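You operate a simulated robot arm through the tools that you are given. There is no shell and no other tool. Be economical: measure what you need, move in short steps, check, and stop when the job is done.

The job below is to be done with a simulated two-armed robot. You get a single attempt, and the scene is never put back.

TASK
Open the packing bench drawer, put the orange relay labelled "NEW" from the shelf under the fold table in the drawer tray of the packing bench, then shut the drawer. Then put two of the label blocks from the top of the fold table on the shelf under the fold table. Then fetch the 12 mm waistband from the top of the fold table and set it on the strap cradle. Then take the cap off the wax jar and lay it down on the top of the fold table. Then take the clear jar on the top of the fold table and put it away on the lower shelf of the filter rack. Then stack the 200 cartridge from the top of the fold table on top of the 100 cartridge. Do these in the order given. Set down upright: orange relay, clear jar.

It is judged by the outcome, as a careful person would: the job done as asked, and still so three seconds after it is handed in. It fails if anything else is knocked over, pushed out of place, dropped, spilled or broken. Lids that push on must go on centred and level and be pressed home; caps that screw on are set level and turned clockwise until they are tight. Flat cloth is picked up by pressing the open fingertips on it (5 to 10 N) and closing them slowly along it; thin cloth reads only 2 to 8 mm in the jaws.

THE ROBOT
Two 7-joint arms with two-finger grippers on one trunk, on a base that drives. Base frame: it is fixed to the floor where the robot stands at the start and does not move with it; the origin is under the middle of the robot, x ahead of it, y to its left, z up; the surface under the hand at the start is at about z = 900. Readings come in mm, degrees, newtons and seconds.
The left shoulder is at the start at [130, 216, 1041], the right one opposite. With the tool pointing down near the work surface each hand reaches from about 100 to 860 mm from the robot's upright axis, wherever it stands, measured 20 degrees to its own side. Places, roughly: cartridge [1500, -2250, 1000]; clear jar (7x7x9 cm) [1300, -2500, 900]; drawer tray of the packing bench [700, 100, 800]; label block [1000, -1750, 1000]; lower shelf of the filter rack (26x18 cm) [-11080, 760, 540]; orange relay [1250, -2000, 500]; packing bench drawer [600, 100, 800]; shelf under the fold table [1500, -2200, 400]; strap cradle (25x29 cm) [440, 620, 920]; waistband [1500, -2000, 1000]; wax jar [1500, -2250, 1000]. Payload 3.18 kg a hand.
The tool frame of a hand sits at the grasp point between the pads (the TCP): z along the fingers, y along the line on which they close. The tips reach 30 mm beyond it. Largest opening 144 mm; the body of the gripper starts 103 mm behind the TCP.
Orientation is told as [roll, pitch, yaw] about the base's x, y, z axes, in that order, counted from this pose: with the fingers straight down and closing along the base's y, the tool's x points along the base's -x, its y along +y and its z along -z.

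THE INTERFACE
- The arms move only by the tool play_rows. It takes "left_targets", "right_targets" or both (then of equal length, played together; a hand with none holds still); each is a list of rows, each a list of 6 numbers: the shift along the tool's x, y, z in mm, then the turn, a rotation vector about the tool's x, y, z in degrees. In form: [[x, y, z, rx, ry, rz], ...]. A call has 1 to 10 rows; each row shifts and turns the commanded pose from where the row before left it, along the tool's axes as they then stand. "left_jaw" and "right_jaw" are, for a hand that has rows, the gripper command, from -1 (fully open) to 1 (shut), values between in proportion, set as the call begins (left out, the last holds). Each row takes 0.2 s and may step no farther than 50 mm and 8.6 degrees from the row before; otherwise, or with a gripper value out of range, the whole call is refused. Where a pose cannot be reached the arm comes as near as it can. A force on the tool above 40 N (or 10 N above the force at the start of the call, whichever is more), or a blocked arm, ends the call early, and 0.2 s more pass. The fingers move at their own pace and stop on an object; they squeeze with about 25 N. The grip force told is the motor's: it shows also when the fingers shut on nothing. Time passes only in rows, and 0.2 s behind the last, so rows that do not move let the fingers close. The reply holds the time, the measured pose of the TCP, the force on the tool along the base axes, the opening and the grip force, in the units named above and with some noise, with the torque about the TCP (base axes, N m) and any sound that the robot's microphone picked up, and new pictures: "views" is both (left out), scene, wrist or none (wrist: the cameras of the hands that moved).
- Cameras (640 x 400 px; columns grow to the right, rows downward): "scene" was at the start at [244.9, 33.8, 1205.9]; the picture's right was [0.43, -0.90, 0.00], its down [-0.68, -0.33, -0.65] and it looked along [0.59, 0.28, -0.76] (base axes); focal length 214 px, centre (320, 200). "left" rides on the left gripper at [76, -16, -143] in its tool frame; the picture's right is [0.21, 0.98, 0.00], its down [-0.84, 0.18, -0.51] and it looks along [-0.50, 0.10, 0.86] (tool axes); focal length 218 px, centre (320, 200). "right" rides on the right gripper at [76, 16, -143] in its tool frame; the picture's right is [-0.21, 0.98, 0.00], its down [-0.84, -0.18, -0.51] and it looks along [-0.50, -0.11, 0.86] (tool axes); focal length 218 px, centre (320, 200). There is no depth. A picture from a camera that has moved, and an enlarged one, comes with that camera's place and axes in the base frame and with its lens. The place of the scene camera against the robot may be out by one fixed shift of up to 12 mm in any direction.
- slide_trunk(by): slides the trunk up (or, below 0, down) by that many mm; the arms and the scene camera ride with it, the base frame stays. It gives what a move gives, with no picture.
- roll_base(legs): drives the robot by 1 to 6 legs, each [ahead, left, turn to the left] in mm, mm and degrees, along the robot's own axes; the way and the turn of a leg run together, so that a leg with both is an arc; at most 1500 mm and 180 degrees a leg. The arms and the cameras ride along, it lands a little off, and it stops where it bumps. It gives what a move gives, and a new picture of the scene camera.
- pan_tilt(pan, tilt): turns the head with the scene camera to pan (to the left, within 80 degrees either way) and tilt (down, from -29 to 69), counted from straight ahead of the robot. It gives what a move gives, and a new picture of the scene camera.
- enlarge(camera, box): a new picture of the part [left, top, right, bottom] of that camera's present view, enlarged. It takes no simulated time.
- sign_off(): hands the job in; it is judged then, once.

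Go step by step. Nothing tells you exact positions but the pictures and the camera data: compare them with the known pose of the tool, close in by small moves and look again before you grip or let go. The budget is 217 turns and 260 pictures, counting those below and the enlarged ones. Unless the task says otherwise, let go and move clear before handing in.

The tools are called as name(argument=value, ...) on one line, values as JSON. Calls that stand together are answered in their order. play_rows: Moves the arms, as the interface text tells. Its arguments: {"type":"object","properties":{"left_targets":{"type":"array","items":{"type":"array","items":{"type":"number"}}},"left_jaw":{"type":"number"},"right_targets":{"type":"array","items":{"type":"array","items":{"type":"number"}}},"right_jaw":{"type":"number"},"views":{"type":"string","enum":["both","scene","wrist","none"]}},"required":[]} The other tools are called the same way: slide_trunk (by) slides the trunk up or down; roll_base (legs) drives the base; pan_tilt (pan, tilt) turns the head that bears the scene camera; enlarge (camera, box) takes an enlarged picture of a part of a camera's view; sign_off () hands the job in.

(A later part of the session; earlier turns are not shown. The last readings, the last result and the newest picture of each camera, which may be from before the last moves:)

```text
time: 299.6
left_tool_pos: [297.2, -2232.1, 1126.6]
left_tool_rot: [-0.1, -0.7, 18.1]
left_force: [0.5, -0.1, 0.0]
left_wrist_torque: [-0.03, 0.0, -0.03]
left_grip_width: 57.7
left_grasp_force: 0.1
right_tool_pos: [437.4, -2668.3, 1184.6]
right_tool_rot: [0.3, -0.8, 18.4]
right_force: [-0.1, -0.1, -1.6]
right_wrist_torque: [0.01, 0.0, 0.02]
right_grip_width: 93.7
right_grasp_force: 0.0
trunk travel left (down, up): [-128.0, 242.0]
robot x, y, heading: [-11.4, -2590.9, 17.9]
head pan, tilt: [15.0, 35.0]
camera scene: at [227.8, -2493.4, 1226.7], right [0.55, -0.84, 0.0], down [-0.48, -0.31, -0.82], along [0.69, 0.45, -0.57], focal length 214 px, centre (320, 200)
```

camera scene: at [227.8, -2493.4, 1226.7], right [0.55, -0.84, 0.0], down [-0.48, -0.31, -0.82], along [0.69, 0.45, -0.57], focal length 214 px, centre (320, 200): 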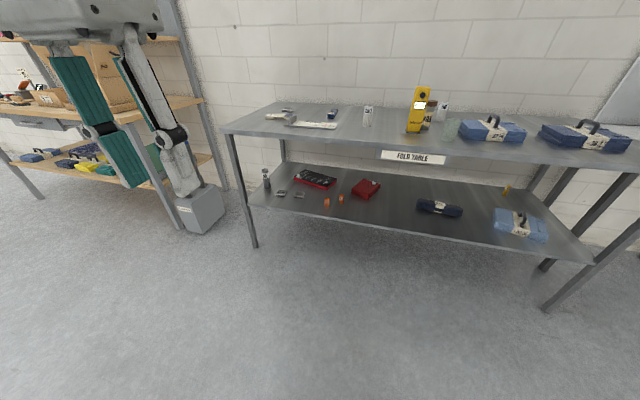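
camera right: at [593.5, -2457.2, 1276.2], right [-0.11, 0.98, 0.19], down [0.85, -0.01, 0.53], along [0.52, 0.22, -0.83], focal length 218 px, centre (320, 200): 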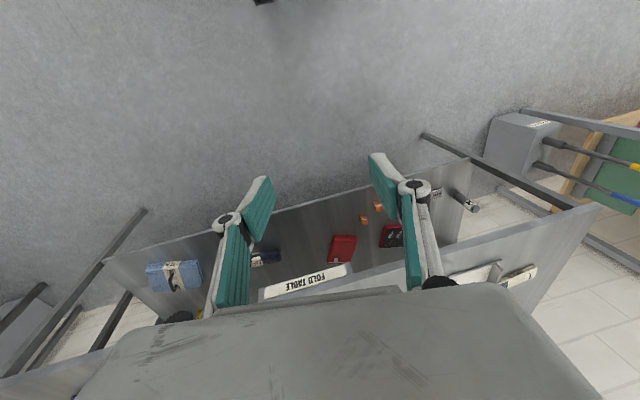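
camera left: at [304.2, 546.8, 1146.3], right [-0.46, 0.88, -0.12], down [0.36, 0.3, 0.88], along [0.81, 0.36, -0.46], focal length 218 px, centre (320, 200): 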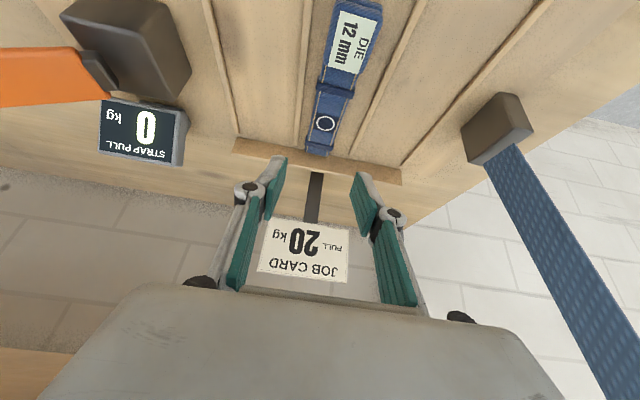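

roll_base(legs=[[740, 9, 0]])

pan_tilt(pan=-10, tilt=35)

enlarge(camera="scene", box=[220, 60, 420, 240])

```text
time: 303.7
left_tool_pos: [1015.9, -1986.4, 1128.3]
left_tool_rot: [-0.1, -0.7, 18.5]
left_force: [-0.3, -1.0, -0.4]
left_wrist_torque: [0.01, 0.01, 0.01]
left_grip_width: 57.7
left_grasp_force: 0.1
right_tool_pos: [1159.0, -2419.9, 1184.4]
right_tool_rot: [0.3, -0.7, 18.6]
right_force: [0.0, 0.0, 0.3]
right_wrist_torque: [0.01, -0.01, -0.01]
right_grip_width: 93.9
right_grasp_force: 0.1
trunk travel left (down, up): [-128.0, 242.0]
robot x, y, heading: [706.3, -2346.2, 18.4]
head pan, tilt: [15.0, 35.0]
camera scene: at [948.1, -2245.5, 1226.8], right [0.55, -0.84, 0.0], down [-0.48, -0.32, -0.82], along [0.68, 0.45, -0.57], focal length 214 px, centre (320, 200)
```

scene: 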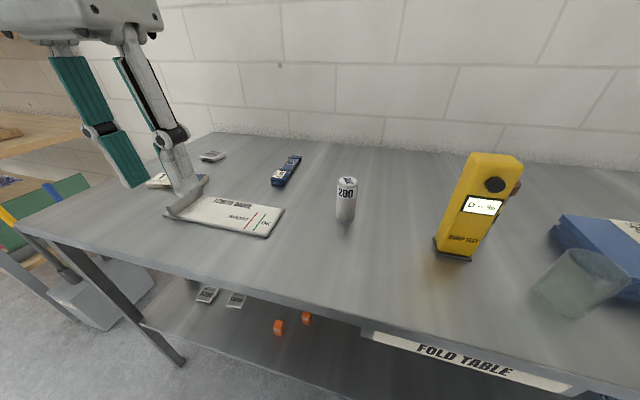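

```text
time: 304.6
left_tool_pos: [1014.6, -1987.1, 1127.6]
left_tool_rot: [-0.2, -0.7, 18.4]
left_force: [0.0, 0.2, 0.5]
left_wrist_torque: [0.02, -0.02, 0.01]
left_grip_width: 57.4
left_grasp_force: 0.1
right_tool_pos: [1158.9, -2419.4, 1184.6]
right_tool_rot: [0.3, -0.8, 18.7]
right_force: [1.1, 0.0, -0.7]
right_wrist_torque: [0.05, 0.04, 0.0]
right_grip_width: 93.6
right_grasp_force: 0.0
trunk travel left (down, up): [-128.0, 242.0]
robot x, y, heading: [706.1, -2345.0, 18.4]
head pan, tilt: [-10.0, 35.0]
camera scene: at [961.5, -2281.1, 1226.7], right [0.15, -0.99, 0.0], down [-0.57, -0.08, -0.82], along [0.81, 0.12, -0.57], focal length 214 px, centre (320, 200)
```

scene: 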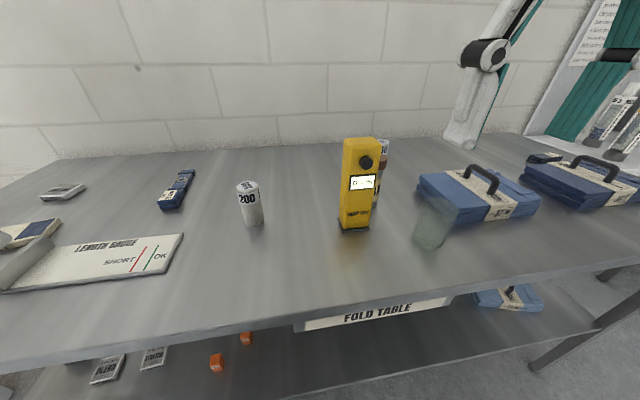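

```text
2.22 times, centred on (320, 150) of scene
camera zoom: at [961.5, -2281.1, 1226.7], right [0.15, -0.99, 0.0], down [-0.57, -0.08, -0.82], along [0.81, 0.12, -0.57], focal length 477 px, centre (320, 311)
```

zoom: 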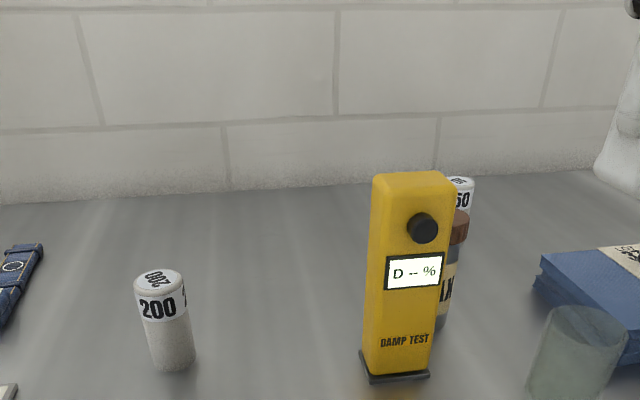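

The tester hides the jar from the front. I'll move up close and bring the right hand over the top of the tester, above the jar, and look down with its camera.

roll_base(legs=[[72, 0, -0.5]])

play_rows(right_targets=[[-45, 0, 15, 0, 0, 0], [-45, 0, 15, 0, 0, 0], [-45, 0, 12, 0, 0, 0], [-20, 0, 0, 0, 0, 0]], views="wrist")

```text
time: 305.6
left_tool_pos: [1087.2, -1966.4, 1127.4]
left_tool_rot: [-0.2, -0.7, 17.8]
left_force: [0.5, 0.3, -0.5]
left_wrist_torque: [0.01, 0.06, -0.03]
left_grip_width: 57.7
left_grasp_force: 0.1
right_tool_pos: [1226.3, -2400.4, 1184.2]
right_tool_rot: [0.4, -0.8, 18.1]
right_force: [0.8, -0.2, -0.5]
right_wrist_torque: [0.0, 0.08, 0.02]
right_grip_width: 93.5
right_grasp_force: 0.0
trunk travel left (down, up): [-128.0, 242.0]
robot x, y, heading: [774.6, -2325.9, 17.6]
head pan, tilt: [-10.0, 35.0]
camera scene: at [1030.4, -2261.2, 1226.8], right [0.14, -0.99, 0.0], down [-0.57, -0.08, -0.82], along [0.81, 0.11, -0.57], focal length 214 px, centre (320, 200)
```

scene: 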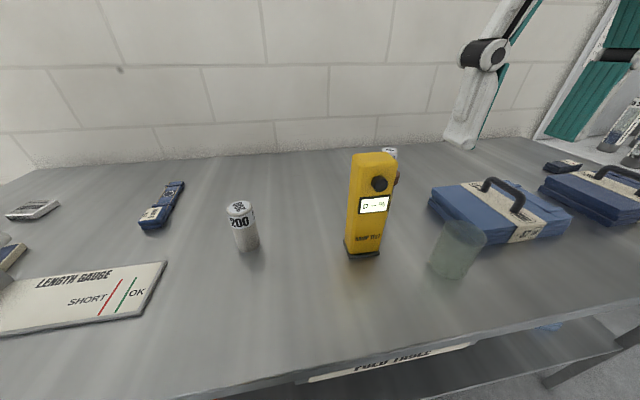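

```text
time: 306.6
left_tool_pos: [1085.5, -1966.0, 1127.8]
left_tool_rot: [-0.2, -0.8, 17.8]
left_force: [0.0, 0.4, 0.1]
left_wrist_torque: [-0.01, 0.0, 0.01]
left_grip_width: 57.4
left_grasp_force: 0.0
right_tool_pos: [1358.1, -2359.8, 1144.8]
right_tool_rot: [0.5, -1.1, 17.8]
right_force: [-0.2, 0.3, -0.3]
right_wrist_torque: [0.05, 0.0, 0.01]
right_grip_width: 93.4
right_grasp_force: 0.1
right hand out of reach, approached as far as the arm can: row 4
trunk travel left (down, up): [-128.0, 242.0]
robot x, y, heading: [778.7, -2325.3, 17.8]
head pan, tilt: [-10.0, 35.0]
camera right: at [1278.8, -2369.6, 1286.1], right [-0.1, 0.99, 0.01], down [0.85, 0.08, 0.52], along [0.52, 0.06, -0.85], focal length 218 px, centre (320, 200)
```

right: 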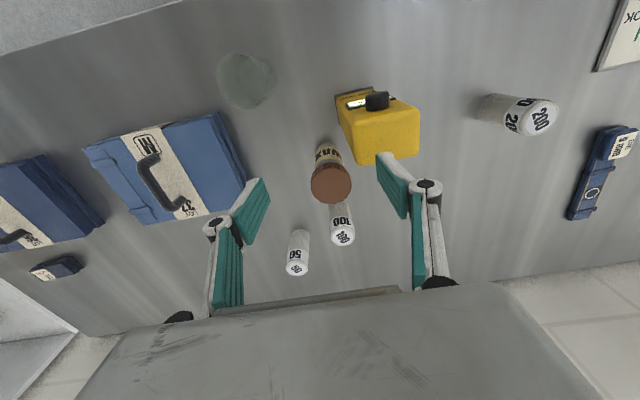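

The cap sits right between the fingers, about 56 mm further on. The left finger is over the tester, so I must move forward before going down. I'll tilt the fingers a little for reach and move forward at this height.

play_rows(right_targets=[[0, 0, 0, 0, -6, 0], [0, 0, 0, 0, -6, 0], [-28, 4, -7, 0, 0, 0], [-28, 0, -6, 0, 0, 0]], views="wrist")

```text
time: 307.6
left_tool_pos: [1085.8, -1966.1, 1127.5]
left_tool_rot: [-0.2, -0.6, 17.8]
left_force: [0.5, -0.1, 0.3]
left_wrist_torque: [0.02, -0.02, 0.0]
left_grip_width: 57.9
left_grasp_force: 0.2
right_tool_pos: [1408.1, -2340.5, 1169.0]
right_tool_rot: [0.3, -12.6, 18.0]
right_force: [-0.6, 0.5, 0.9]
right_wrist_torque: [0.01, 0.0, 0.02]
right_grip_width: 93.7
right_grasp_force: 0.1
trunk travel left (down, up): [-128.0, 242.0]
robot x, y, heading: [777.0, -2324.0, 17.9]
head pan, tilt: [-10.0, 35.0]
camera right: at [1303.1, -2359.7, 1292.3], right [-0.11, 0.99, 0.05], down [0.73, 0.05, 0.68], along [0.67, 0.11, -0.73], focal length 218 px, centre (320, 200)
```

right: 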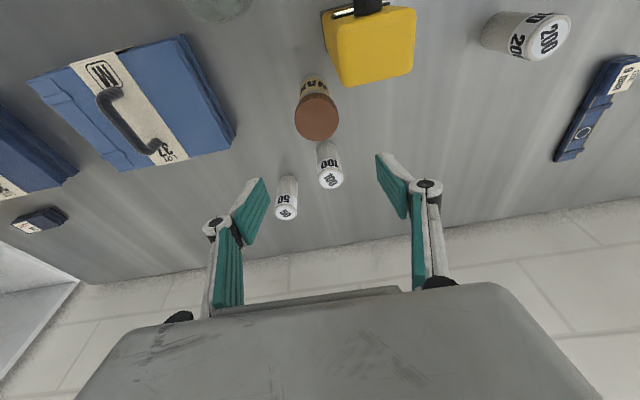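

The hand is right above the cap. I'll lower to z = 1065 and bring the hand back to vertical.

play_rows(right_targets=[[8, 0, 35, 0, 0, 0], [8, 0, 35, 0, 0, 0], [7, 0, 31, 0, 0, 0], [0, 0, 0, 0, 6.3, 0], [0, 0, 0, 0, 6.3, 0]], views="both")

```text
time: 308.8
left_tool_pos: [1087.1, -1964.9, 1126.9]
left_tool_rot: [-0.1, -0.6, 17.8]
left_force: [-0.6, -0.1, 0.5]
left_wrist_torque: [0.0, -0.01, 0.03]
left_grip_width: 57.4
left_grasp_force: 0.1
right_tool_pos: [1408.4, -2338.4, 1062.0]
right_tool_rot: [0.2, 0.1, 18.2]
right_force: [0.7, 0.5, -0.1]
right_wrist_torque: [-0.01, 0.01, -0.02]
right_grip_width: 93.9
right_grasp_force: 0.2
trunk travel left (down, up): [-128.0, 242.0]
robot x, y, heading: [776.3, -2325.2, 18.0]
head pan, tilt: [-10.0, 35.0]
camera scene: at [1030.5, -2261.1, 1226.5], right [0.14, -0.99, 0.0], down [-0.57, -0.08, -0.82], along [0.81, 0.11, -0.57], focal length 214 px, centre (320, 200)
camera right: at [1330.7, -2349.0, 1206.7], right [-0.1, 0.99, 0.01], down [0.86, 0.09, 0.51], along [0.5, 0.06, -0.86], focal length 218 px, centre (320, 200)
```

scene: 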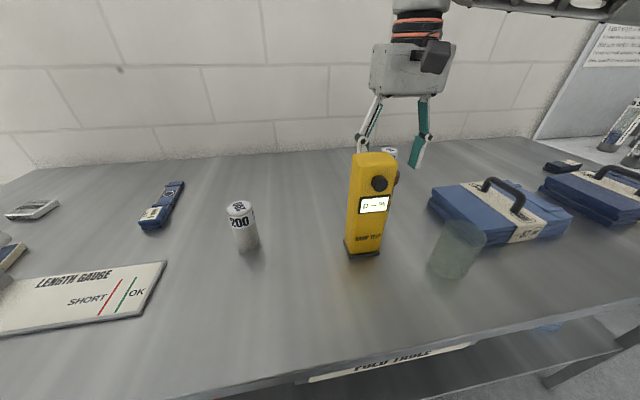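
right: 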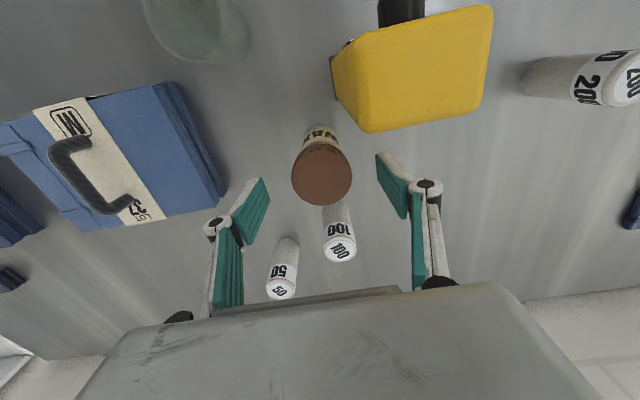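

The cap, about 54 mm across with its top near z = 1027, is centred. I'll lower so the fingertips cover only the cap, and close.

play_rows(right_targets=[[0, 0, 16, 0, 0, 0], [0, 0, 15, 0, 0, 0], [0, 0, 0, 0, 0, 0]], right_jaw=0.1, views="wrist")

enlarge(camera="right", box=[220, 100, 420, 240])

```text
time: 309.6
left_tool_pos: [1086.7, -1965.8, 1126.9]
left_tool_rot: [-0.2, -0.8, 17.8]
left_force: [0.3, -0.7, 0.7]
left_wrist_torque: [0.0, -0.04, 0.0]
left_grip_width: 57.7
left_grasp_force: 0.0
right_tool_pos: [1406.9, -2338.6, 1033.4]
right_tool_rot: [0.4, -0.1, 18.1]
right_force: [0.2, -0.9, -0.4]
right_wrist_torque: [0.0, -0.01, -0.04]
right_grip_width: 64.8
right_grasp_force: 0.0
trunk travel left (down, up): [-128.0, 242.0]
robot x, y, heading: [777.5, -2327.4, 17.8]
head pan, tilt: [-10.0, 35.0]
camera right: at [1329.7, -2348.5, 1176.7], right [-0.11, 0.99, 0.01], down [0.86, 0.09, 0.51], along [0.5, 0.06, -0.86], focal length 218 px, centre (320, 200)
```

right: 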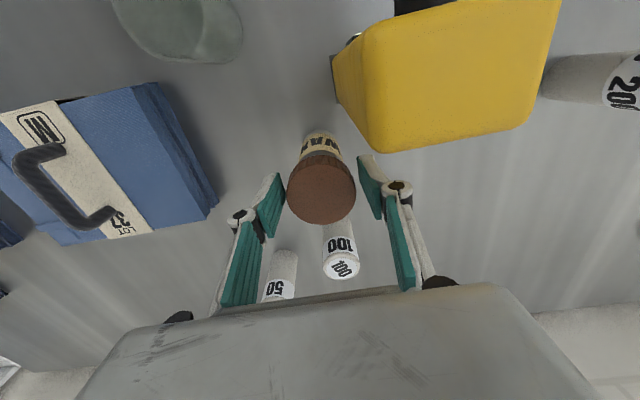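

```text
2.86 times, centred on (320, 170) of right
camera zoom: at [1329.7, -2348.5, 1176.7], right [-0.11, 0.99, 0.01], down [0.86, 0.09, 0.51], along [0.5, 0.06, -0.86], focal length 624 px, centre (320, 286)
```

zoom: 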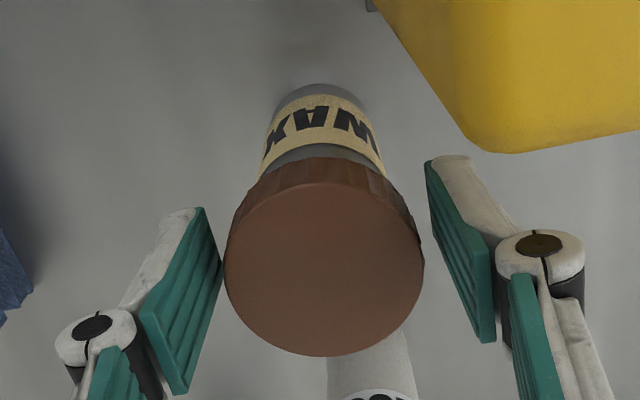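

play_rows(right_targets=[[0, 0, 4, 0, 0, 0], [0, 0, 0, 0, 0, 0], [0, 0, 0, 0, 0, 0]], right_jaw=1, views="wrist")

```text
time: 310.4
left_tool_pos: [1084.9, -1966.9, 1128.4]
left_tool_rot: [-0.2, -0.8, 17.8]
left_force: [0.3, -0.1, -0.3]
left_wrist_torque: [-0.01, 0.02, -0.01]
left_grip_width: 57.7
left_grasp_force: 0.1
right_tool_pos: [1406.4, -2339.1, 1033.2]
right_tool_rot: [0.5, -0.6, 18.2]
right_force: [3.4, -2.4, 25.3]
right_wrist_torque: [-0.16, -0.22, 0.03]
right_grip_width: 53.5
right_grasp_force: 24.9
trunk travel left (down, up): [-128.0, 242.0]
robot x, y, heading: [775.6, -2322.8, 18.0]
head pan, tilt: [-10.0, 35.0]
camera right: at [1328.2, -2349.1, 1175.2], right [-0.11, 0.99, 0.01], down [0.85, 0.09, 0.51], along [0.51, 0.06, -0.86], focal length 218 px, centre (320, 200)
```

right: 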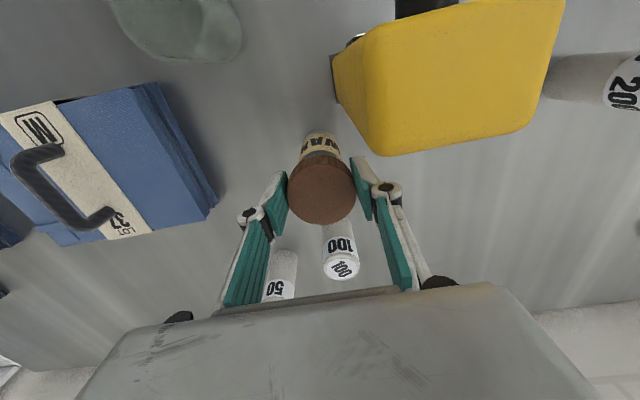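

Gripped at 53.5 mm, but pressing down. I'll relax upward and try a counter-clockwise twist, watching the torque and whether the jar's label turns.

play_rows(right_targets=[[0, 0, -4, 0, 0, 0], [0, 0, 0, 0, 0, -8], [0, 0, 0, 0, 0, -8], [0, 0, 0, 0, 0, -8]], views="wrist")

enlarge(camera="right", box=[220, 100, 420, 240])

```text
time: 311.4
left_tool_pos: [1087.9, -1966.2, 1127.2]
left_tool_rot: [-0.2, -0.6, 17.9]
left_force: [0.0, 0.6, 0.6]
left_wrist_torque: [-0.05, -0.01, 0.01]
left_grip_width: 57.4
left_grasp_force: 0.0
right_tool_pos: [1406.9, -2338.5, 1031.8]
right_tool_rot: [0.3, -0.2, 26.1]
right_force: [6.7, 0.8, 11.0]
right_wrist_torque: [0.11, -0.67, -0.06]
right_grip_width: 53.6
right_grasp_force: 24.7
right hand out of reach, approached as far as the arm can: row 3, 4
trunk travel left (down, up): [-128.0, 242.0]
robot x, y, heading: [774.7, -2327.0, 17.8]
head pan, tilt: [-10.0, 35.0]
camera right: at [1330.7, -2360.0, 1175.7], right [-0.24, 0.97, 0.01], down [0.84, 0.21, 0.51], along [0.49, 0.13, -0.86], focal length 218 px, centre (320, 200)
```

right: 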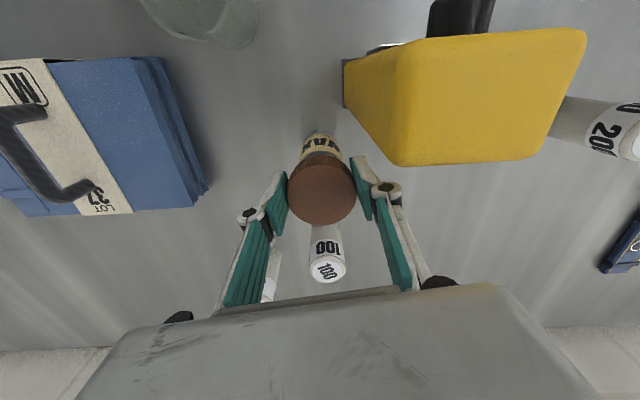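

```text
2.86 times, centred on (320, 170) of right
camera zoom: at [1330.7, -2360.0, 1175.7], right [-0.24, 0.97, 0.01], down [0.84, 0.21, 0.51], along [0.49, 0.13, -0.86], focal length 624 px, centre (320, 286)
```

zoom: 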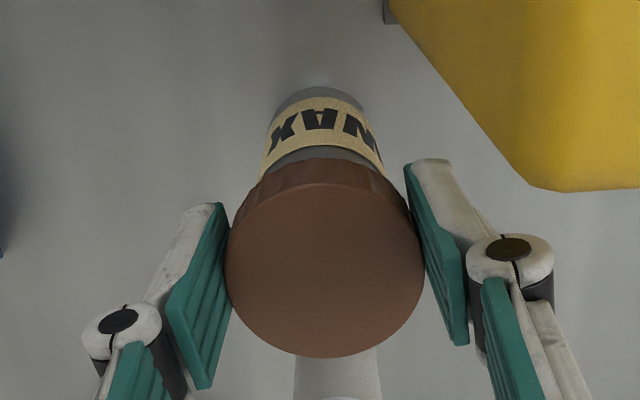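

The jar turned together with the cap. I'll test with a small gentle lift whether the cap just pulls off.

play_rows(right_targets=[[0, 0, -3, 0, 0, 0], [0, 0, -4, 0, 0, 0], [0, 0, -4, 0, 0, 0], [0, 0, 0, 0, 0, 0]], views="wrist")

enlarge(camera="right", box=[220, 100, 420, 240])

```text
time: 312.4
left_tool_pos: [1087.0, -1966.6, 1126.4]
left_tool_rot: [-0.2, -0.8, 17.8]
left_force: [0.2, -0.5, -0.5]
left_wrist_torque: [0.0, 0.02, 0.03]
left_grip_width: 57.2
left_grasp_force: 0.0
right_tool_pos: [1407.2, -2340.2, 1040.5]
right_tool_rot: [0.4, -0.2, 25.8]
right_force: [0.0, -0.3, -2.6]
right_wrist_torque: [-0.03, 0.01, -0.02]
right_grip_width: 53.1
right_grasp_force: 24.6
right hand out of reach, approached as far as the arm can: row 3
trunk travel left (down, up): [-128.0, 242.0]
robot x, y, heading: [777.3, -2324.3, 17.7]
head pan, tilt: [-10.0, 35.0]
camera right: at [1331.3, -2360.9, 1183.9], right [-0.24, 0.97, 0.01], down [0.84, 0.2, 0.51], along [0.49, 0.13, -0.86], focal length 218 px, centre (320, 200)
```

right: 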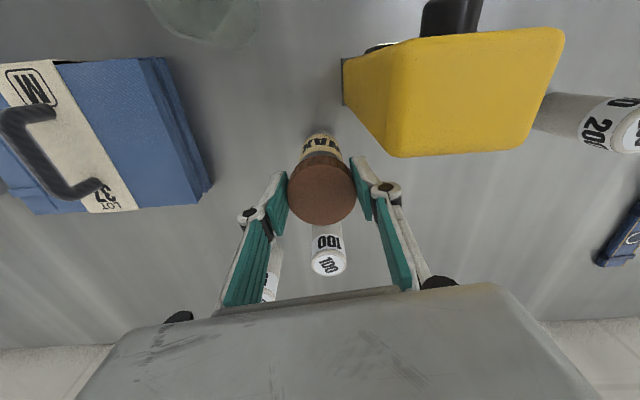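

```text
2.86 times, centred on (320, 170) of right
camera zoom: at [1331.3, -2360.9, 1183.9], right [-0.24, 0.97, 0.01], down [0.84, 0.2, 0.51], along [0.49, 0.13, -0.86], focal length 624 px, centre (320, 286)
```

zoom: 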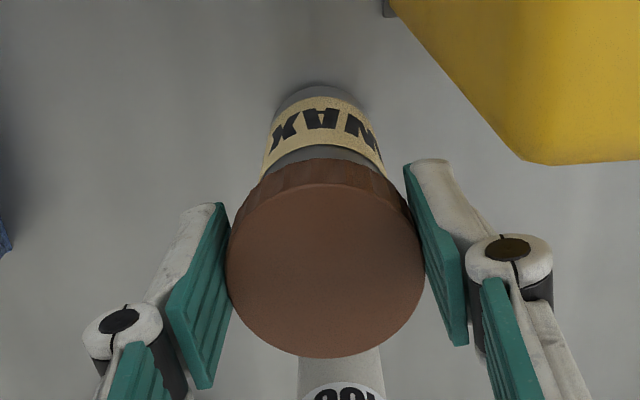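

The whole jar lifted, so the cap is screwed on and I need both hands. I'll carry the jar by its cap to the open space at the front of the table, hold it there with the left hand, and unscrew with the right. First I'll undo the twist, lift, and tilt slightly for reach.

play_rows(right_targets=[[0, 0, 0, 0, 0, 8], [0, 0, -15, 0, 0, 0], [0, 0, -15, 0, 0, 0], [0, 0, 0, 0, -6, 0], [0, 0, 0, 0, -6, 0]], views="wrist")

```text
time: 313.6
left_tool_pos: [1086.8, -1965.6, 1127.4]
left_tool_rot: [-0.2, -0.7, 17.8]
left_force: [-0.1, 0.2, 0.1]
left_wrist_torque: [0.03, -0.01, 0.01]
left_grip_width: 57.6
left_grasp_force: 0.1
right_tool_pos: [1408.2, -2342.8, 1071.1]
right_tool_rot: [0.4, -12.1, 18.0]
right_force: [-0.9, 0.4, -3.3]
right_wrist_torque: [-0.02, 0.05, 0.02]
right_grip_width: 52.7
right_grasp_force: 25.1
trunk travel left (down, up): [-128.0, 242.0]
robot x, y, heading: [775.4, -2325.1, 17.6]
head pan, tilt: [-10.0, 35.0]
camera right: at [1304.3, -2360.4, 1195.0], right [-0.11, 0.99, 0.05], down [0.74, 0.05, 0.67], along [0.67, 0.11, -0.74], focal length 218 px, centre (320, 200)
```

right: 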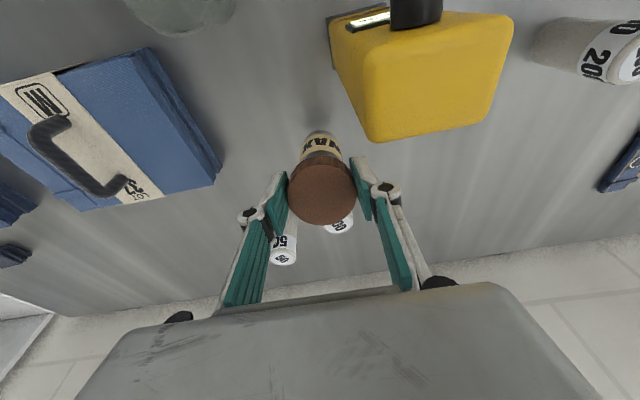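

play_rows(right_targets=[[-10, 0, -46, 0, 0, 0], [-10, 0, -46, 0, 0, 0], [0, -20, 0, 0, 0, 0], [0, -20, 0, 0, 0, 0]], views="both")

```text
time: 314.6
left_tool_pos: [1088.1, -1967.5, 1127.0]
left_tool_rot: [-0.2, -0.6, 17.8]
left_force: [0.0, 0.2, -0.3]
left_wrist_torque: [0.03, -0.02, 0.01]
left_grip_width: 57.6
left_grasp_force: 0.0
right_tool_pos: [1416.3, -2376.4, 1157.7]
right_tool_rot: [0.4, -12.3, 17.8]
right_force: [0.1, 0.5, -2.4]
right_wrist_torque: [-0.04, 0.08, -0.01]
right_grip_width: 52.4
right_grasp_force: 24.7
right hand out of reach, approached as far as the arm can: row 4
trunk travel left (down, up): [-128.0, 242.0]
robot x, y, heading: [777.3, -2324.4, 18.1]
head pan, tilt: [-10.0, 35.0]
camera scene: at [1030.6, -2261.6, 1226.5], right [0.14, -0.99, 0.0], down [-0.57, -0.08, -0.82], along [0.81, 0.11, -0.57], focal length 214 px, centre (320, 200)
camera right: at [1311.1, -2395.5, 1282.1], right [-0.11, 0.99, 0.05], down [0.74, 0.04, 0.67], along [0.67, 0.11, -0.74], focal length 218 px, centre (320, 200)
```

scene: 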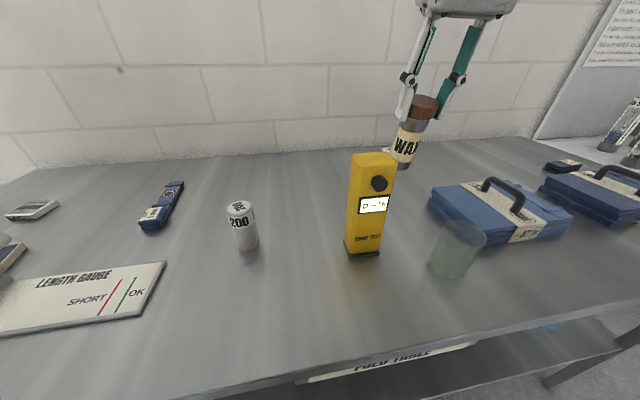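
right: 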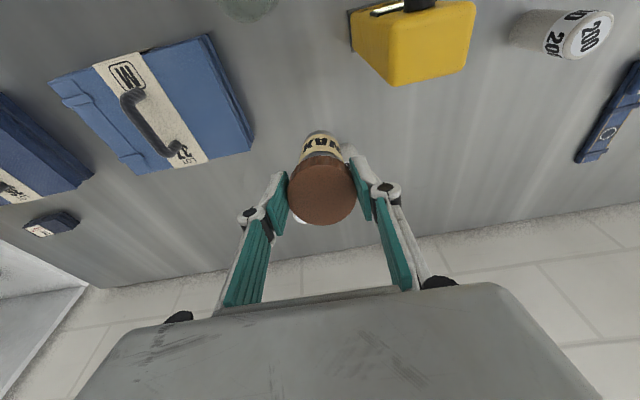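

The jar hangs level above everything. I'll draw it back toward me past the tester, make it vertical, then move it left over the open table front.

play_rows(right_targets=[[38, 0, -8, 0, 0, 0], [38, 0, -8, 0, 0, 0], [38, 0, -8, 0, 0, 0], [40, 0, -8, 0, 0, 0], [0, 0, 0, 0, 6, 0], [0, 0, 0, 0, 6, 0]], views="none")

play_rows(right_targets=[[0, 41, 0, 0, 0, 0], [0, 41, 0, 0, 0, 0], [0, 41, 0, 0, 0, 0], [0, 41, 0, 0, 0, 0], [0, 41, 0, 0, 0, 0]], views="both")

```text
time: 316.0
left_tool_pos: [1087.5, -1965.7, 1127.2]
left_tool_rot: [-0.2, -0.6, 17.8]
left_force: [0.1, -0.3, -0.4]
left_wrist_torque: [0.02, -0.01, -0.02]
left_grip_width: 57.4
left_grasp_force: 0.0
right_tool_pos: [1266.3, -2425.1, 1157.3]
right_tool_rot: [0.3, 0.0, 18.1]
right_force: [-0.1, -0.7, -2.0]
right_wrist_torque: [-0.01, 0.0, -0.01]
right_grip_width: 52.7
right_grasp_force: 25.4
trunk travel left (down, up): [-128.0, 242.0]
robot x, y, heading: [776.9, -2327.9, 17.8]
head pan, tilt: [-10.0, 35.0]
```

```text
time: 317.2
left_tool_pos: [1087.0, -1965.5, 1127.7]
left_tool_rot: [-0.2, -0.6, 17.9]
left_force: [0.4, 0.5, -0.6]
left_wrist_torque: [-0.03, -0.01, 0.01]
left_grip_width: 57.6
left_grasp_force: 0.1
right_tool_pos: [1204.5, -2229.6, 1161.9]
right_tool_rot: [0.3, -0.1, 18.1]
right_force: [-1.0, -0.3, -2.1]
right_wrist_torque: [-0.03, 0.01, -0.05]
right_grip_width: 52.5
right_grasp_force: 25.1
trunk travel left (down, up): [-128.0, 242.0]
robot x, y, heading: [778.8, -2322.3, 17.8]
head pan, tilt: [-10.0, 35.0]
camera scene: at [1029.6, -2260.0, 1226.8], right [0.14, -0.99, 0.0], down [-0.57, -0.08, -0.82], along [0.81, 0.11, -0.57], focal length 214 px, centre (320, 200)
camera right: at [1126.1, -2239.3, 1304.3], right [-0.11, 0.99, 0.01], down [0.86, 0.09, 0.51], along [0.5, 0.06, -0.86], focal length 218 px, centre (320, 200)
```

scene: 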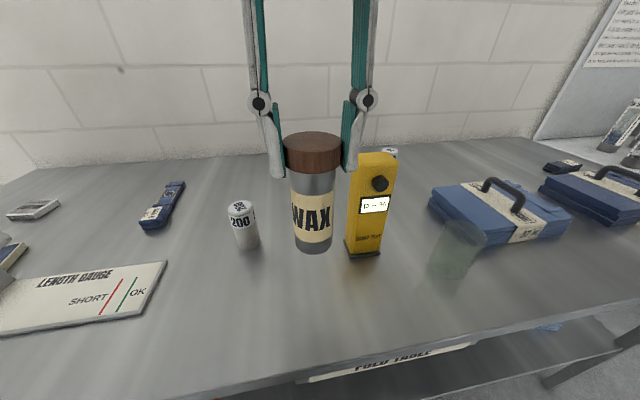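
right: 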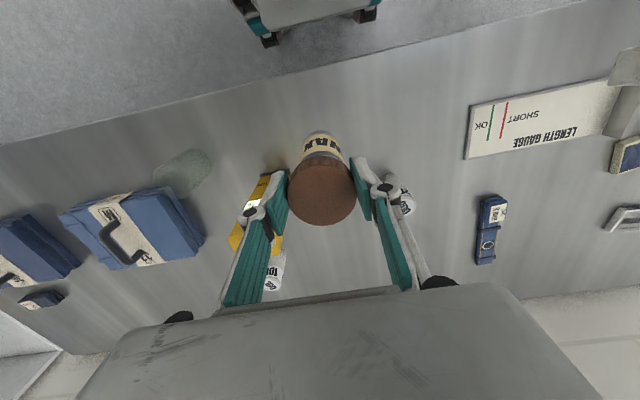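

The jar hangs upright over the clear front area. I'll lower it onto the table.

play_rows(right_targets=[[0, 0, 42, 0, 0, 0], [0, 0, 42, 0, 0, 0], [0, 0, 38, 0, 0, 0], [0, 0, 3, 0, 0, 0], [0, 0, 2, 0, 0, 0], [0, 0, 2, 0, 0, 0], [0, 0, 1.5, 0, 0, 0], [0, 0, 0, 0, 0, 0]], views="scene")

```text
time: 319.0
left_tool_pos: [1085.3, -1966.4, 1127.1]
left_tool_rot: [-0.1, -0.8, 17.9]
left_force: [0.2, -1.0, -0.5]
left_wrist_torque: [0.01, -0.01, -0.04]
left_grip_width: 57.4
left_grasp_force: 0.1
right_tool_pos: [1203.2, -2230.0, 1032.0]
right_tool_rot: [0.5, -0.4, 18.1]
right_force: [3.0, -2.5, 22.6]
right_wrist_torque: [-0.29, 0.01, -0.03]
right_grip_width: 52.6
right_grasp_force: 25.3
trunk travel left (down, up): [-128.0, 242.0]
robot x, y, heading: [773.1, -2326.7, 17.9]
head pan, tilt: [-10.0, 35.0]
camera scene: at [1028.7, -2261.9, 1227.4], right [0.14, -0.99, 0.0], down [-0.57, -0.08, -0.82], along [0.81, 0.11, -0.57], focal length 214 px, centre (320, 200)
```

scene: 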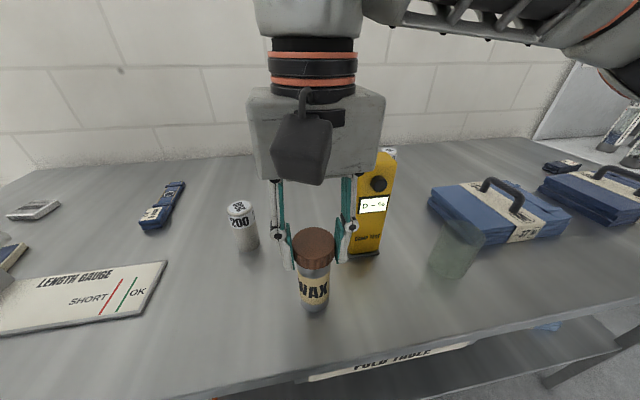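

The jar stands on the table. Now I'll turn the left hand so that it points to the right and down, jaws closing front to back.

play_rows(left_targets=[[0, 0, 0, 0, 0, 8.5], [0, 0, 0, 0, 0, 8.5], [0, 0, 0, 0, 0, 8.5], [0, 0, 0, 0, 0, 8.5], [0, 0, 0, 0, 0, 8.5], [0, 0, 0, 0, 0, 8.5], [0, 0, 0, 0, 0, 8.5], [0, 0, 0, 0, 0, 8.5], [0, 0, 0, 0, 0, 8.5], [0, 0, 0, 0, 0, 8.5]], right_targets=[[0, 0, -2, 0, 0, 0], [0, 0, 0, 0, 0, 0], [0, 0, 0, 0, 0, 0], [0, 0, 0, 0, 0, 0], [0, 0, 0, 0, 0, 0], [0, 0, 0, 0, 0, 0], [0, 0, 0, 0, 0, 0], [0, 0, 0, 0, 0, 0], [0, 0, 0, 0, 0, 0], [0, 0, 0, 0, 0, 0]], left_jaw=-0.3, views="none")

play_rows(left_targets=[[0, 0, 0, 0, -8.5, 0], [0, 0, 0, 0, -8.5, 0], [0, 0, 0, 0, -8.5, 0], [0, 0, 0, 0, -8.5, 0], [0, 0, 0, 0, -8.5, 0], [0, 0, 0, 0, -8.5, 0], [0, 0, 0, 0, -8.5, 0]], views="both")

```text
time: 321.2
left_tool_pos: [1005.1, -2111.7, 1101.9]
left_tool_rot: [-4.7, -3.7, -43.6]
left_force: [24.1, 4.5, -6.5]
left_wrist_torque: [0.16, -0.09, 0.46]
left_grip_width: 83.3
left_grasp_force: 0.1
left hand out of reach, approached as far as the arm can: row 2, 3, 4, 5, 6, 7, 8, 9, 10
right_tool_pos: [1203.5, -2231.7, 1029.2]
right_tool_rot: [0.3, -0.1, 18.0]
right_force: [2.7, -1.0, 4.0]
right_wrist_torque: [-0.2, -0.32, 0.05]
right_grip_width: 52.0
right_grasp_force: 24.5
trunk travel left (down, up): [-128.0, 242.0]
robot x, y, heading: [774.8, -2327.2, 17.7]
head pan, tilt: [-10.0, 35.0]
```

```text
time: 322.8
left_tool_pos: [1027.3, -2092.1, 1183.2]
left_tool_rot: [-7.9, -61.9, -37.5]
left_force: [0.4, -1.0, 0.9]
left_wrist_torque: [0.02, 0.04, 0.05]
left_grip_width: 93.6
left_grasp_force: 0.0
left hand out of reach, approached as far as the arm can: row 5, 6, 7
right_tool_pos: [1202.1, -2229.8, 1031.4]
right_tool_rot: [0.3, 0.0, 18.1]
right_force: [-1.1, -0.5, 2.5]
right_wrist_torque: [-0.06, 0.06, 0.0]
right_grip_width: 51.9
right_grasp_force: 25.1
trunk travel left (down, up): [-128.0, 242.0]
robot x, y, heading: [778.4, -2326.6, 17.7]
head pan, tilt: [-10.0, 35.0]
camera scene: at [1029.8, -2261.1, 1226.7], right [0.14, -0.99, 0.0], down [-0.57, -0.08, -0.82], along [0.81, 0.11, -0.57], focal length 214 px, centre (320, 200)
camera left: at [900.1, -1991.4, 1183.8], right [0.61, 0.76, -0.25], down [0.13, 0.21, 0.97], along [0.78, -0.62, 0.03], focal length 218 px, centre (320, 200)
```

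scene: 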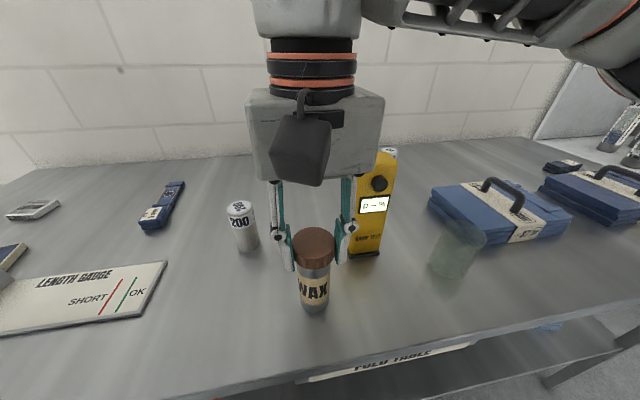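
left: 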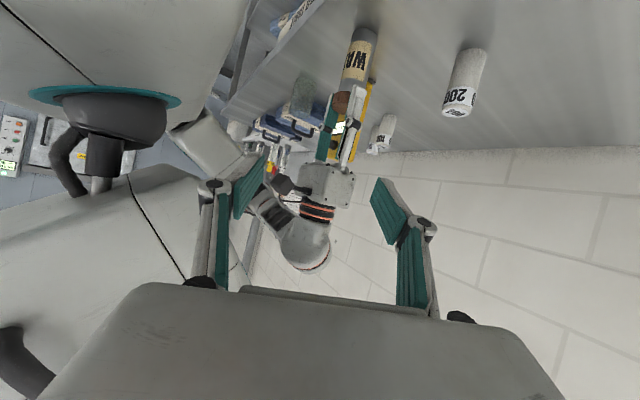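

The left hand now points right-forward and down, nearly straight at the jar. I'll line up and approach along the fingers.

play_rows(left_targets=[[34, 13.3, 0, 0, 0, 0], [34, 13.3, 0, 0, 0, 0], [34, 13.3, 0, 0, 0, 0], [0, 0, 45, 0, 0, 0], [0, 0, 45, 0, 0, 0], [0, 0, 45, 0, 0, 0], [0, 0, 45, 0, 0, 0]], views="both")

```text
time: 324.4
left_tool_pos: [1163.1, -2142.9, 1117.3]
left_tool_rot: [-8.1, -61.7, -37.4]
left_force: [0.0, 0.4, -0.6]
left_wrist_torque: [0.01, 0.02, -0.01]
left_grip_width: 93.4
left_grasp_force: 0.0
left hand out of reach, approached as far as the arm can: row 1, 2, 3, 4, 5, 6, 7
right_tool_pos: [1202.3, -2230.0, 1029.9]
right_tool_rot: [0.5, 0.0, 18.1]
right_force: [-1.0, -0.5, 3.8]
right_wrist_torque: [-0.1, 0.1, 0.0]
right_grip_width: 51.6
right_grasp_force: 24.7
trunk travel left (down, up): [-128.0, 242.0]
robot x, y, heading: [775.7, -2327.5, 17.9]
head pan, tilt: [-10.0, 35.0]
camera scene: at [1030.6, -2261.7, 1226.5], right [0.14, -0.99, 0.0], down [-0.57, -0.08, -0.82], along [0.81, 0.11, -0.57], focal length 214 px, centre (320, 200)
camera left: at [1036.7, -2042.4, 1117.6], right [0.61, 0.76, -0.25], down [0.13, 0.21, 0.97], along [0.78, -0.62, 0.03], focal length 218 px, centre (320, 200)
```

scene: 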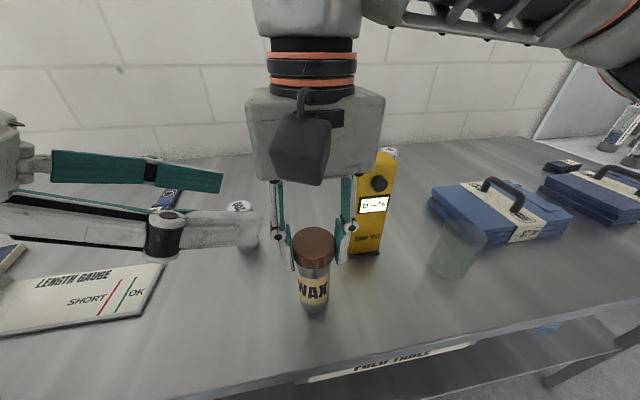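
left: 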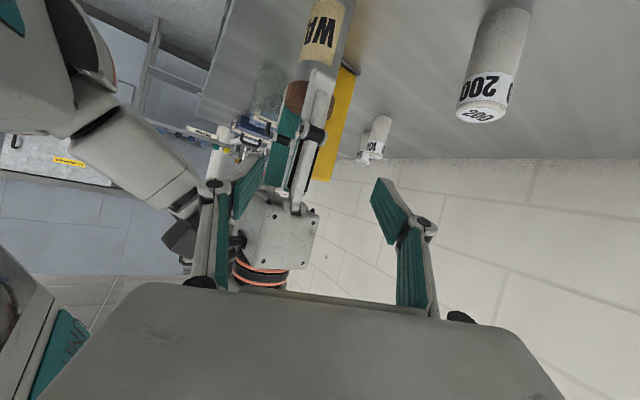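

The left arm can't fold that low. I'll do the unscrewing in the air instead: back the left hand off and lift the jar with the right hand until its body is at the left hand's height.

play_rows(left_targets=[[0, 0, -45, 0, 0, 0], [0, 0, -45, 0, 0, 0], [0, 0, 0, 0, 0, 0], [0, 0, 0, 0, 0, 0], [0, 0, 0, 0, 0, 0]], right_targets=[[0, 0, 0, 0, 0, 0], [0, 0, -40, 0, 0, 0], [0, 0, -45, 0, 0, 0], [0, 0, -45, 0, 0, 0], [0, 0, -35, 0, 0, 0]], views="both")

```text
time: 325.6
left_tool_pos: [1104.3, -2084.3, 1157.1]
left_tool_rot: [-7.8, -62.0, -37.5]
left_force: [0.2, 0.3, -0.1]
left_wrist_torque: [0.0, -0.01, -0.03]
left_grip_width: 93.7
left_grasp_force: 0.1
right_tool_pos: [1202.2, -2231.4, 1197.4]
right_tool_rot: [0.3, -0.2, 18.1]
right_force: [-0.5, 0.5, -3.3]
right_wrist_torque: [0.03, -0.02, -0.06]
right_grip_width: 51.7
right_grasp_force: 25.9
trunk travel left (down, up): [-128.0, 242.0]
robot x, y, heading: [778.5, -2322.4, 18.1]
head pan, tilt: [-10.0, 35.0]
camera scene: at [1029.3, -2261.4, 1227.0], right [0.14, -0.99, 0.0], down [-0.57, -0.08, -0.82], along [0.81, 0.11, -0.57], focal length 214 px, centre (320, 200)
camera right: at [1124.9, -2240.6, 1341.5], right [-0.11, 0.99, 0.01], down [0.86, 0.09, 0.51], along [0.5, 0.06, -0.86], focal length 218 px, centre (320, 200)
camera left: at [978.1, -1984.0, 1157.4], right [0.61, 0.76, -0.25], down [0.13, 0.21, 0.97], along [0.78, -0.62, 0.03], focal length 218 px, centre (320, 200)
```

scene: 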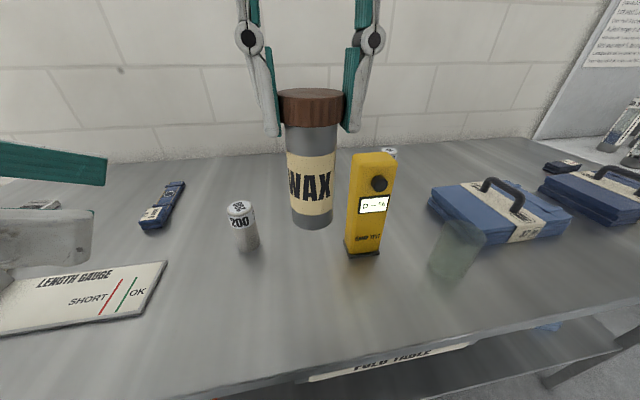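
right: 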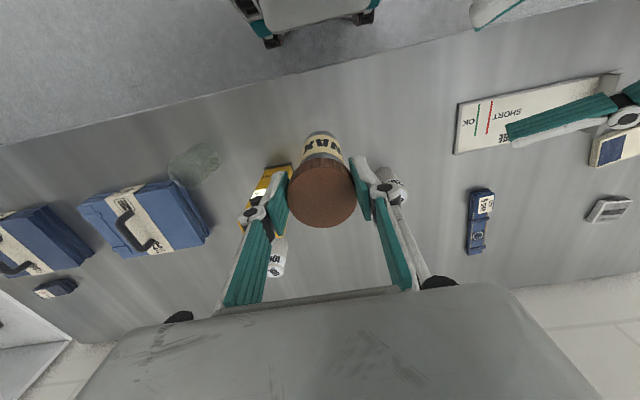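
left: 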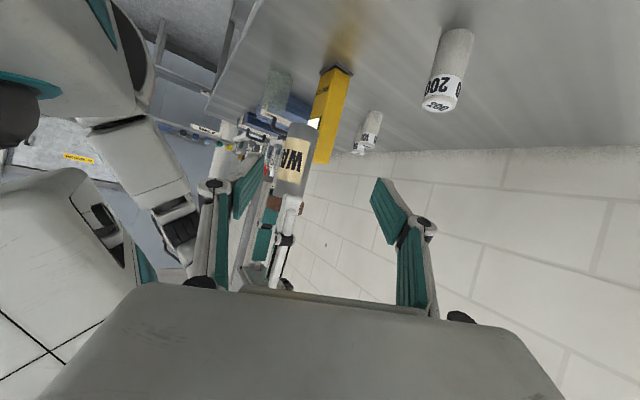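

play_rows(left_targets=[[-18, -17, 0, 0, 0, 0], [-17, -16, 0, 0, 0, 0], [0, 0, 40, 0, 0, 0], [0, 0, 40, 0, 0, 0]], views="both")

```text
time: 326.6
left_tool_pos: [1146.8, -2170.8, 1156.4]
left_tool_rot: [-8.1, -61.9, -37.3]
left_force: [0.1, 0.1, 0.2]
left_wrist_torque: [0.0, -0.02, 0.01]
left_grip_width: 93.6
left_grasp_force: 0.1
right_tool_pos: [1203.9, -2230.1, 1197.0]
right_tool_rot: [0.3, 0.0, 18.1]
right_force: [0.8, 0.2, -3.2]
right_wrist_torque: [0.03, 0.0, 0.04]
right_grip_width: 51.7
right_grasp_force: 25.2
trunk travel left (down, up): [-128.0, 242.0]
robot x, y, heading: [775.0, -2324.3, 17.7]
head pan, tilt: [-10.0, 35.0]
camera scene: at [1030.5, -2261.7, 1226.5], right [0.14, -0.99, 0.0], down [-0.57, -0.08, -0.82], along [0.81, 0.11, -0.57], focal length 214 px, centre (320, 200)
camera left: at [1019.3, -2069.1, 1156.9], right [0.61, 0.76, -0.25], down [0.13, 0.21, 0.97], along [0.78, -0.62, 0.03], focal length 218 px, centre (320, 200)
```

scene: 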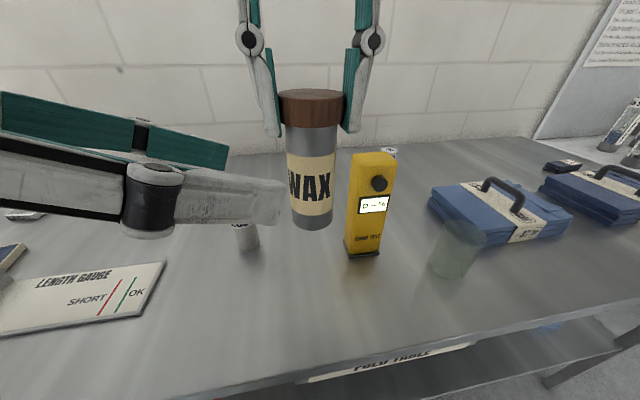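
left: 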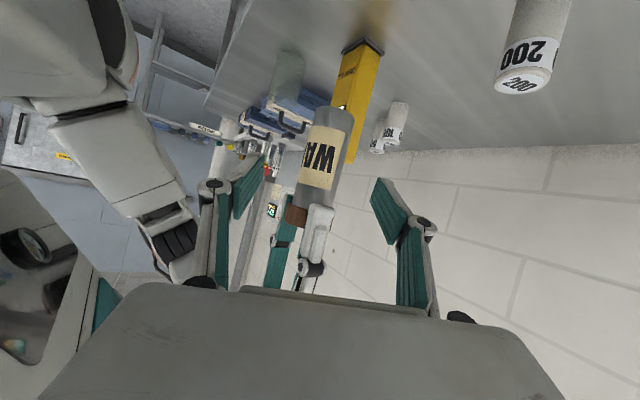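

Aligned: the jar body is straight ahead, 95 mm along the fingers. I'll advance.

play_rows(left_targets=[[2, 0, 32, 0, 0, 0], [2, 0, 32, 0, 0, 0], [0, 0, 28, 0, 0, 0]], views="both")

```text
time: 327.4
left_tool_pos: [1200.7, -2227.5, 1106.8]
left_tool_rot: [-8.1, -61.9, -37.4]
left_force: [-0.1, -0.8, 0.3]
left_wrist_torque: [0.03, 0.02, -0.02]
left_grip_width: 93.5
left_grasp_force: 0.0
right_tool_pos: [1204.1, -2231.8, 1196.4]
right_tool_rot: [0.2, 0.0, 18.1]
right_force: [0.2, -0.1, -2.0]
right_wrist_torque: [-0.02, 0.05, -0.01]
right_grip_width: 51.8
right_grasp_force: 24.7
trunk travel left (down, up): [-128.0, 242.0]
robot x, y, heading: [776.0, -2321.9, 17.7]
head pan, tilt: [-10.0, 35.0]
camera scene: at [1030.6, -2261.7, 1226.5], right [0.14, -0.99, 0.0], down [-0.57, -0.08, -0.82], along [0.81, 0.11, -0.57], focal length 214 px, centre (320, 200)
camera left: at [1074.5, -2126.2, 1106.6], right [0.61, 0.76, -0.25], down [0.13, 0.21, 0.97], along [0.78, -0.62, 0.03], focal length 218 px, centre (320, 200)
```

scene: 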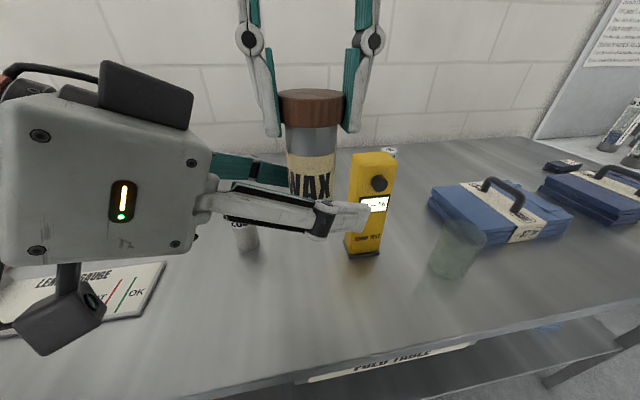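
left: 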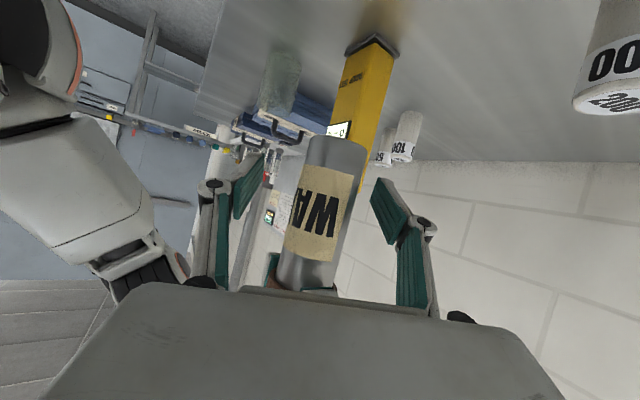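

The jar body is between the left fingers. I'll close the left hand.

play_rows(left_targets=[[0, 0, 0, 0, 0, 0]], left_jaw=0.25, views="none")

play_rows(left_targets=[[0, 0, 0, 0, 0, 0], [0, 0, 0, 0, 0, 0]], left_jaw=1, views="scene")

```text
time: 327.8
left_tool_pos: [1201.0, -2226.3, 1106.8]
left_tool_rot: [-7.9, -61.9, -37.3]
left_force: [1.3, 0.7, -0.7]
left_wrist_torque: [0.05, -0.01, -0.01]
left_grip_width: 55.1
left_grasp_force: 0.6
right_tool_pos: [1203.4, -2231.5, 1196.7]
right_tool_rot: [0.2, 0.0, 18.1]
right_force: [-2.0, -0.7, -2.4]
right_wrist_torque: [-0.08, 0.2, 0.0]
right_grip_width: 51.6
right_grasp_force: 25.0
trunk travel left (down, up): [-128.0, 242.0]
robot x, y, heading: [775.3, -2324.7, 17.5]
head pan, tilt: [-10.0, 35.0]
```

```text
time: 328.4
left_tool_pos: [1201.4, -2226.0, 1106.8]
left_tool_rot: [-8.1, -61.8, -37.3]
left_force: [6.1, 3.5, -1.3]
left_wrist_torque: [0.38, 0.13, 0.05]
left_grip_width: 41.4
left_grasp_force: 24.5
right_tool_pos: [1202.5, -2231.2, 1198.0]
right_tool_rot: [0.3, 0.0, 18.1]
right_force: [-6.3, -3.0, 1.4]
right_wrist_torque: [-0.71, 0.5, 0.01]
right_grip_width: 51.8
right_grasp_force: 24.5
trunk travel left (down, up): [-128.0, 242.0]
robot x, y, heading: [775.0, -2326.9, 18.1]
head pan, tilt: [-10.0, 35.0]
camera scene: at [1030.1, -2261.2, 1226.7], right [0.14, -0.99, 0.0], down [-0.57, -0.08, -0.82], along [0.81, 0.11, -0.57], focal length 214 px, centre (320, 200)
```

scene: 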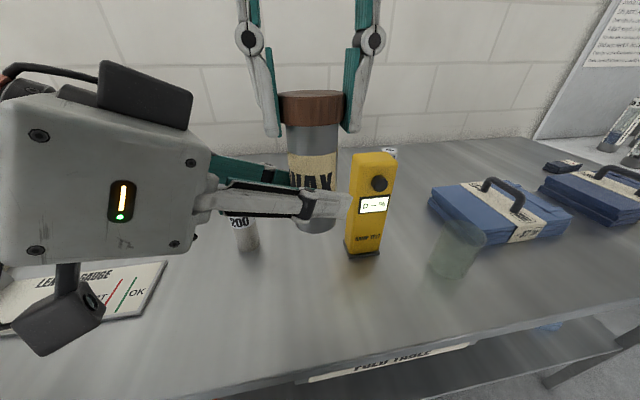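

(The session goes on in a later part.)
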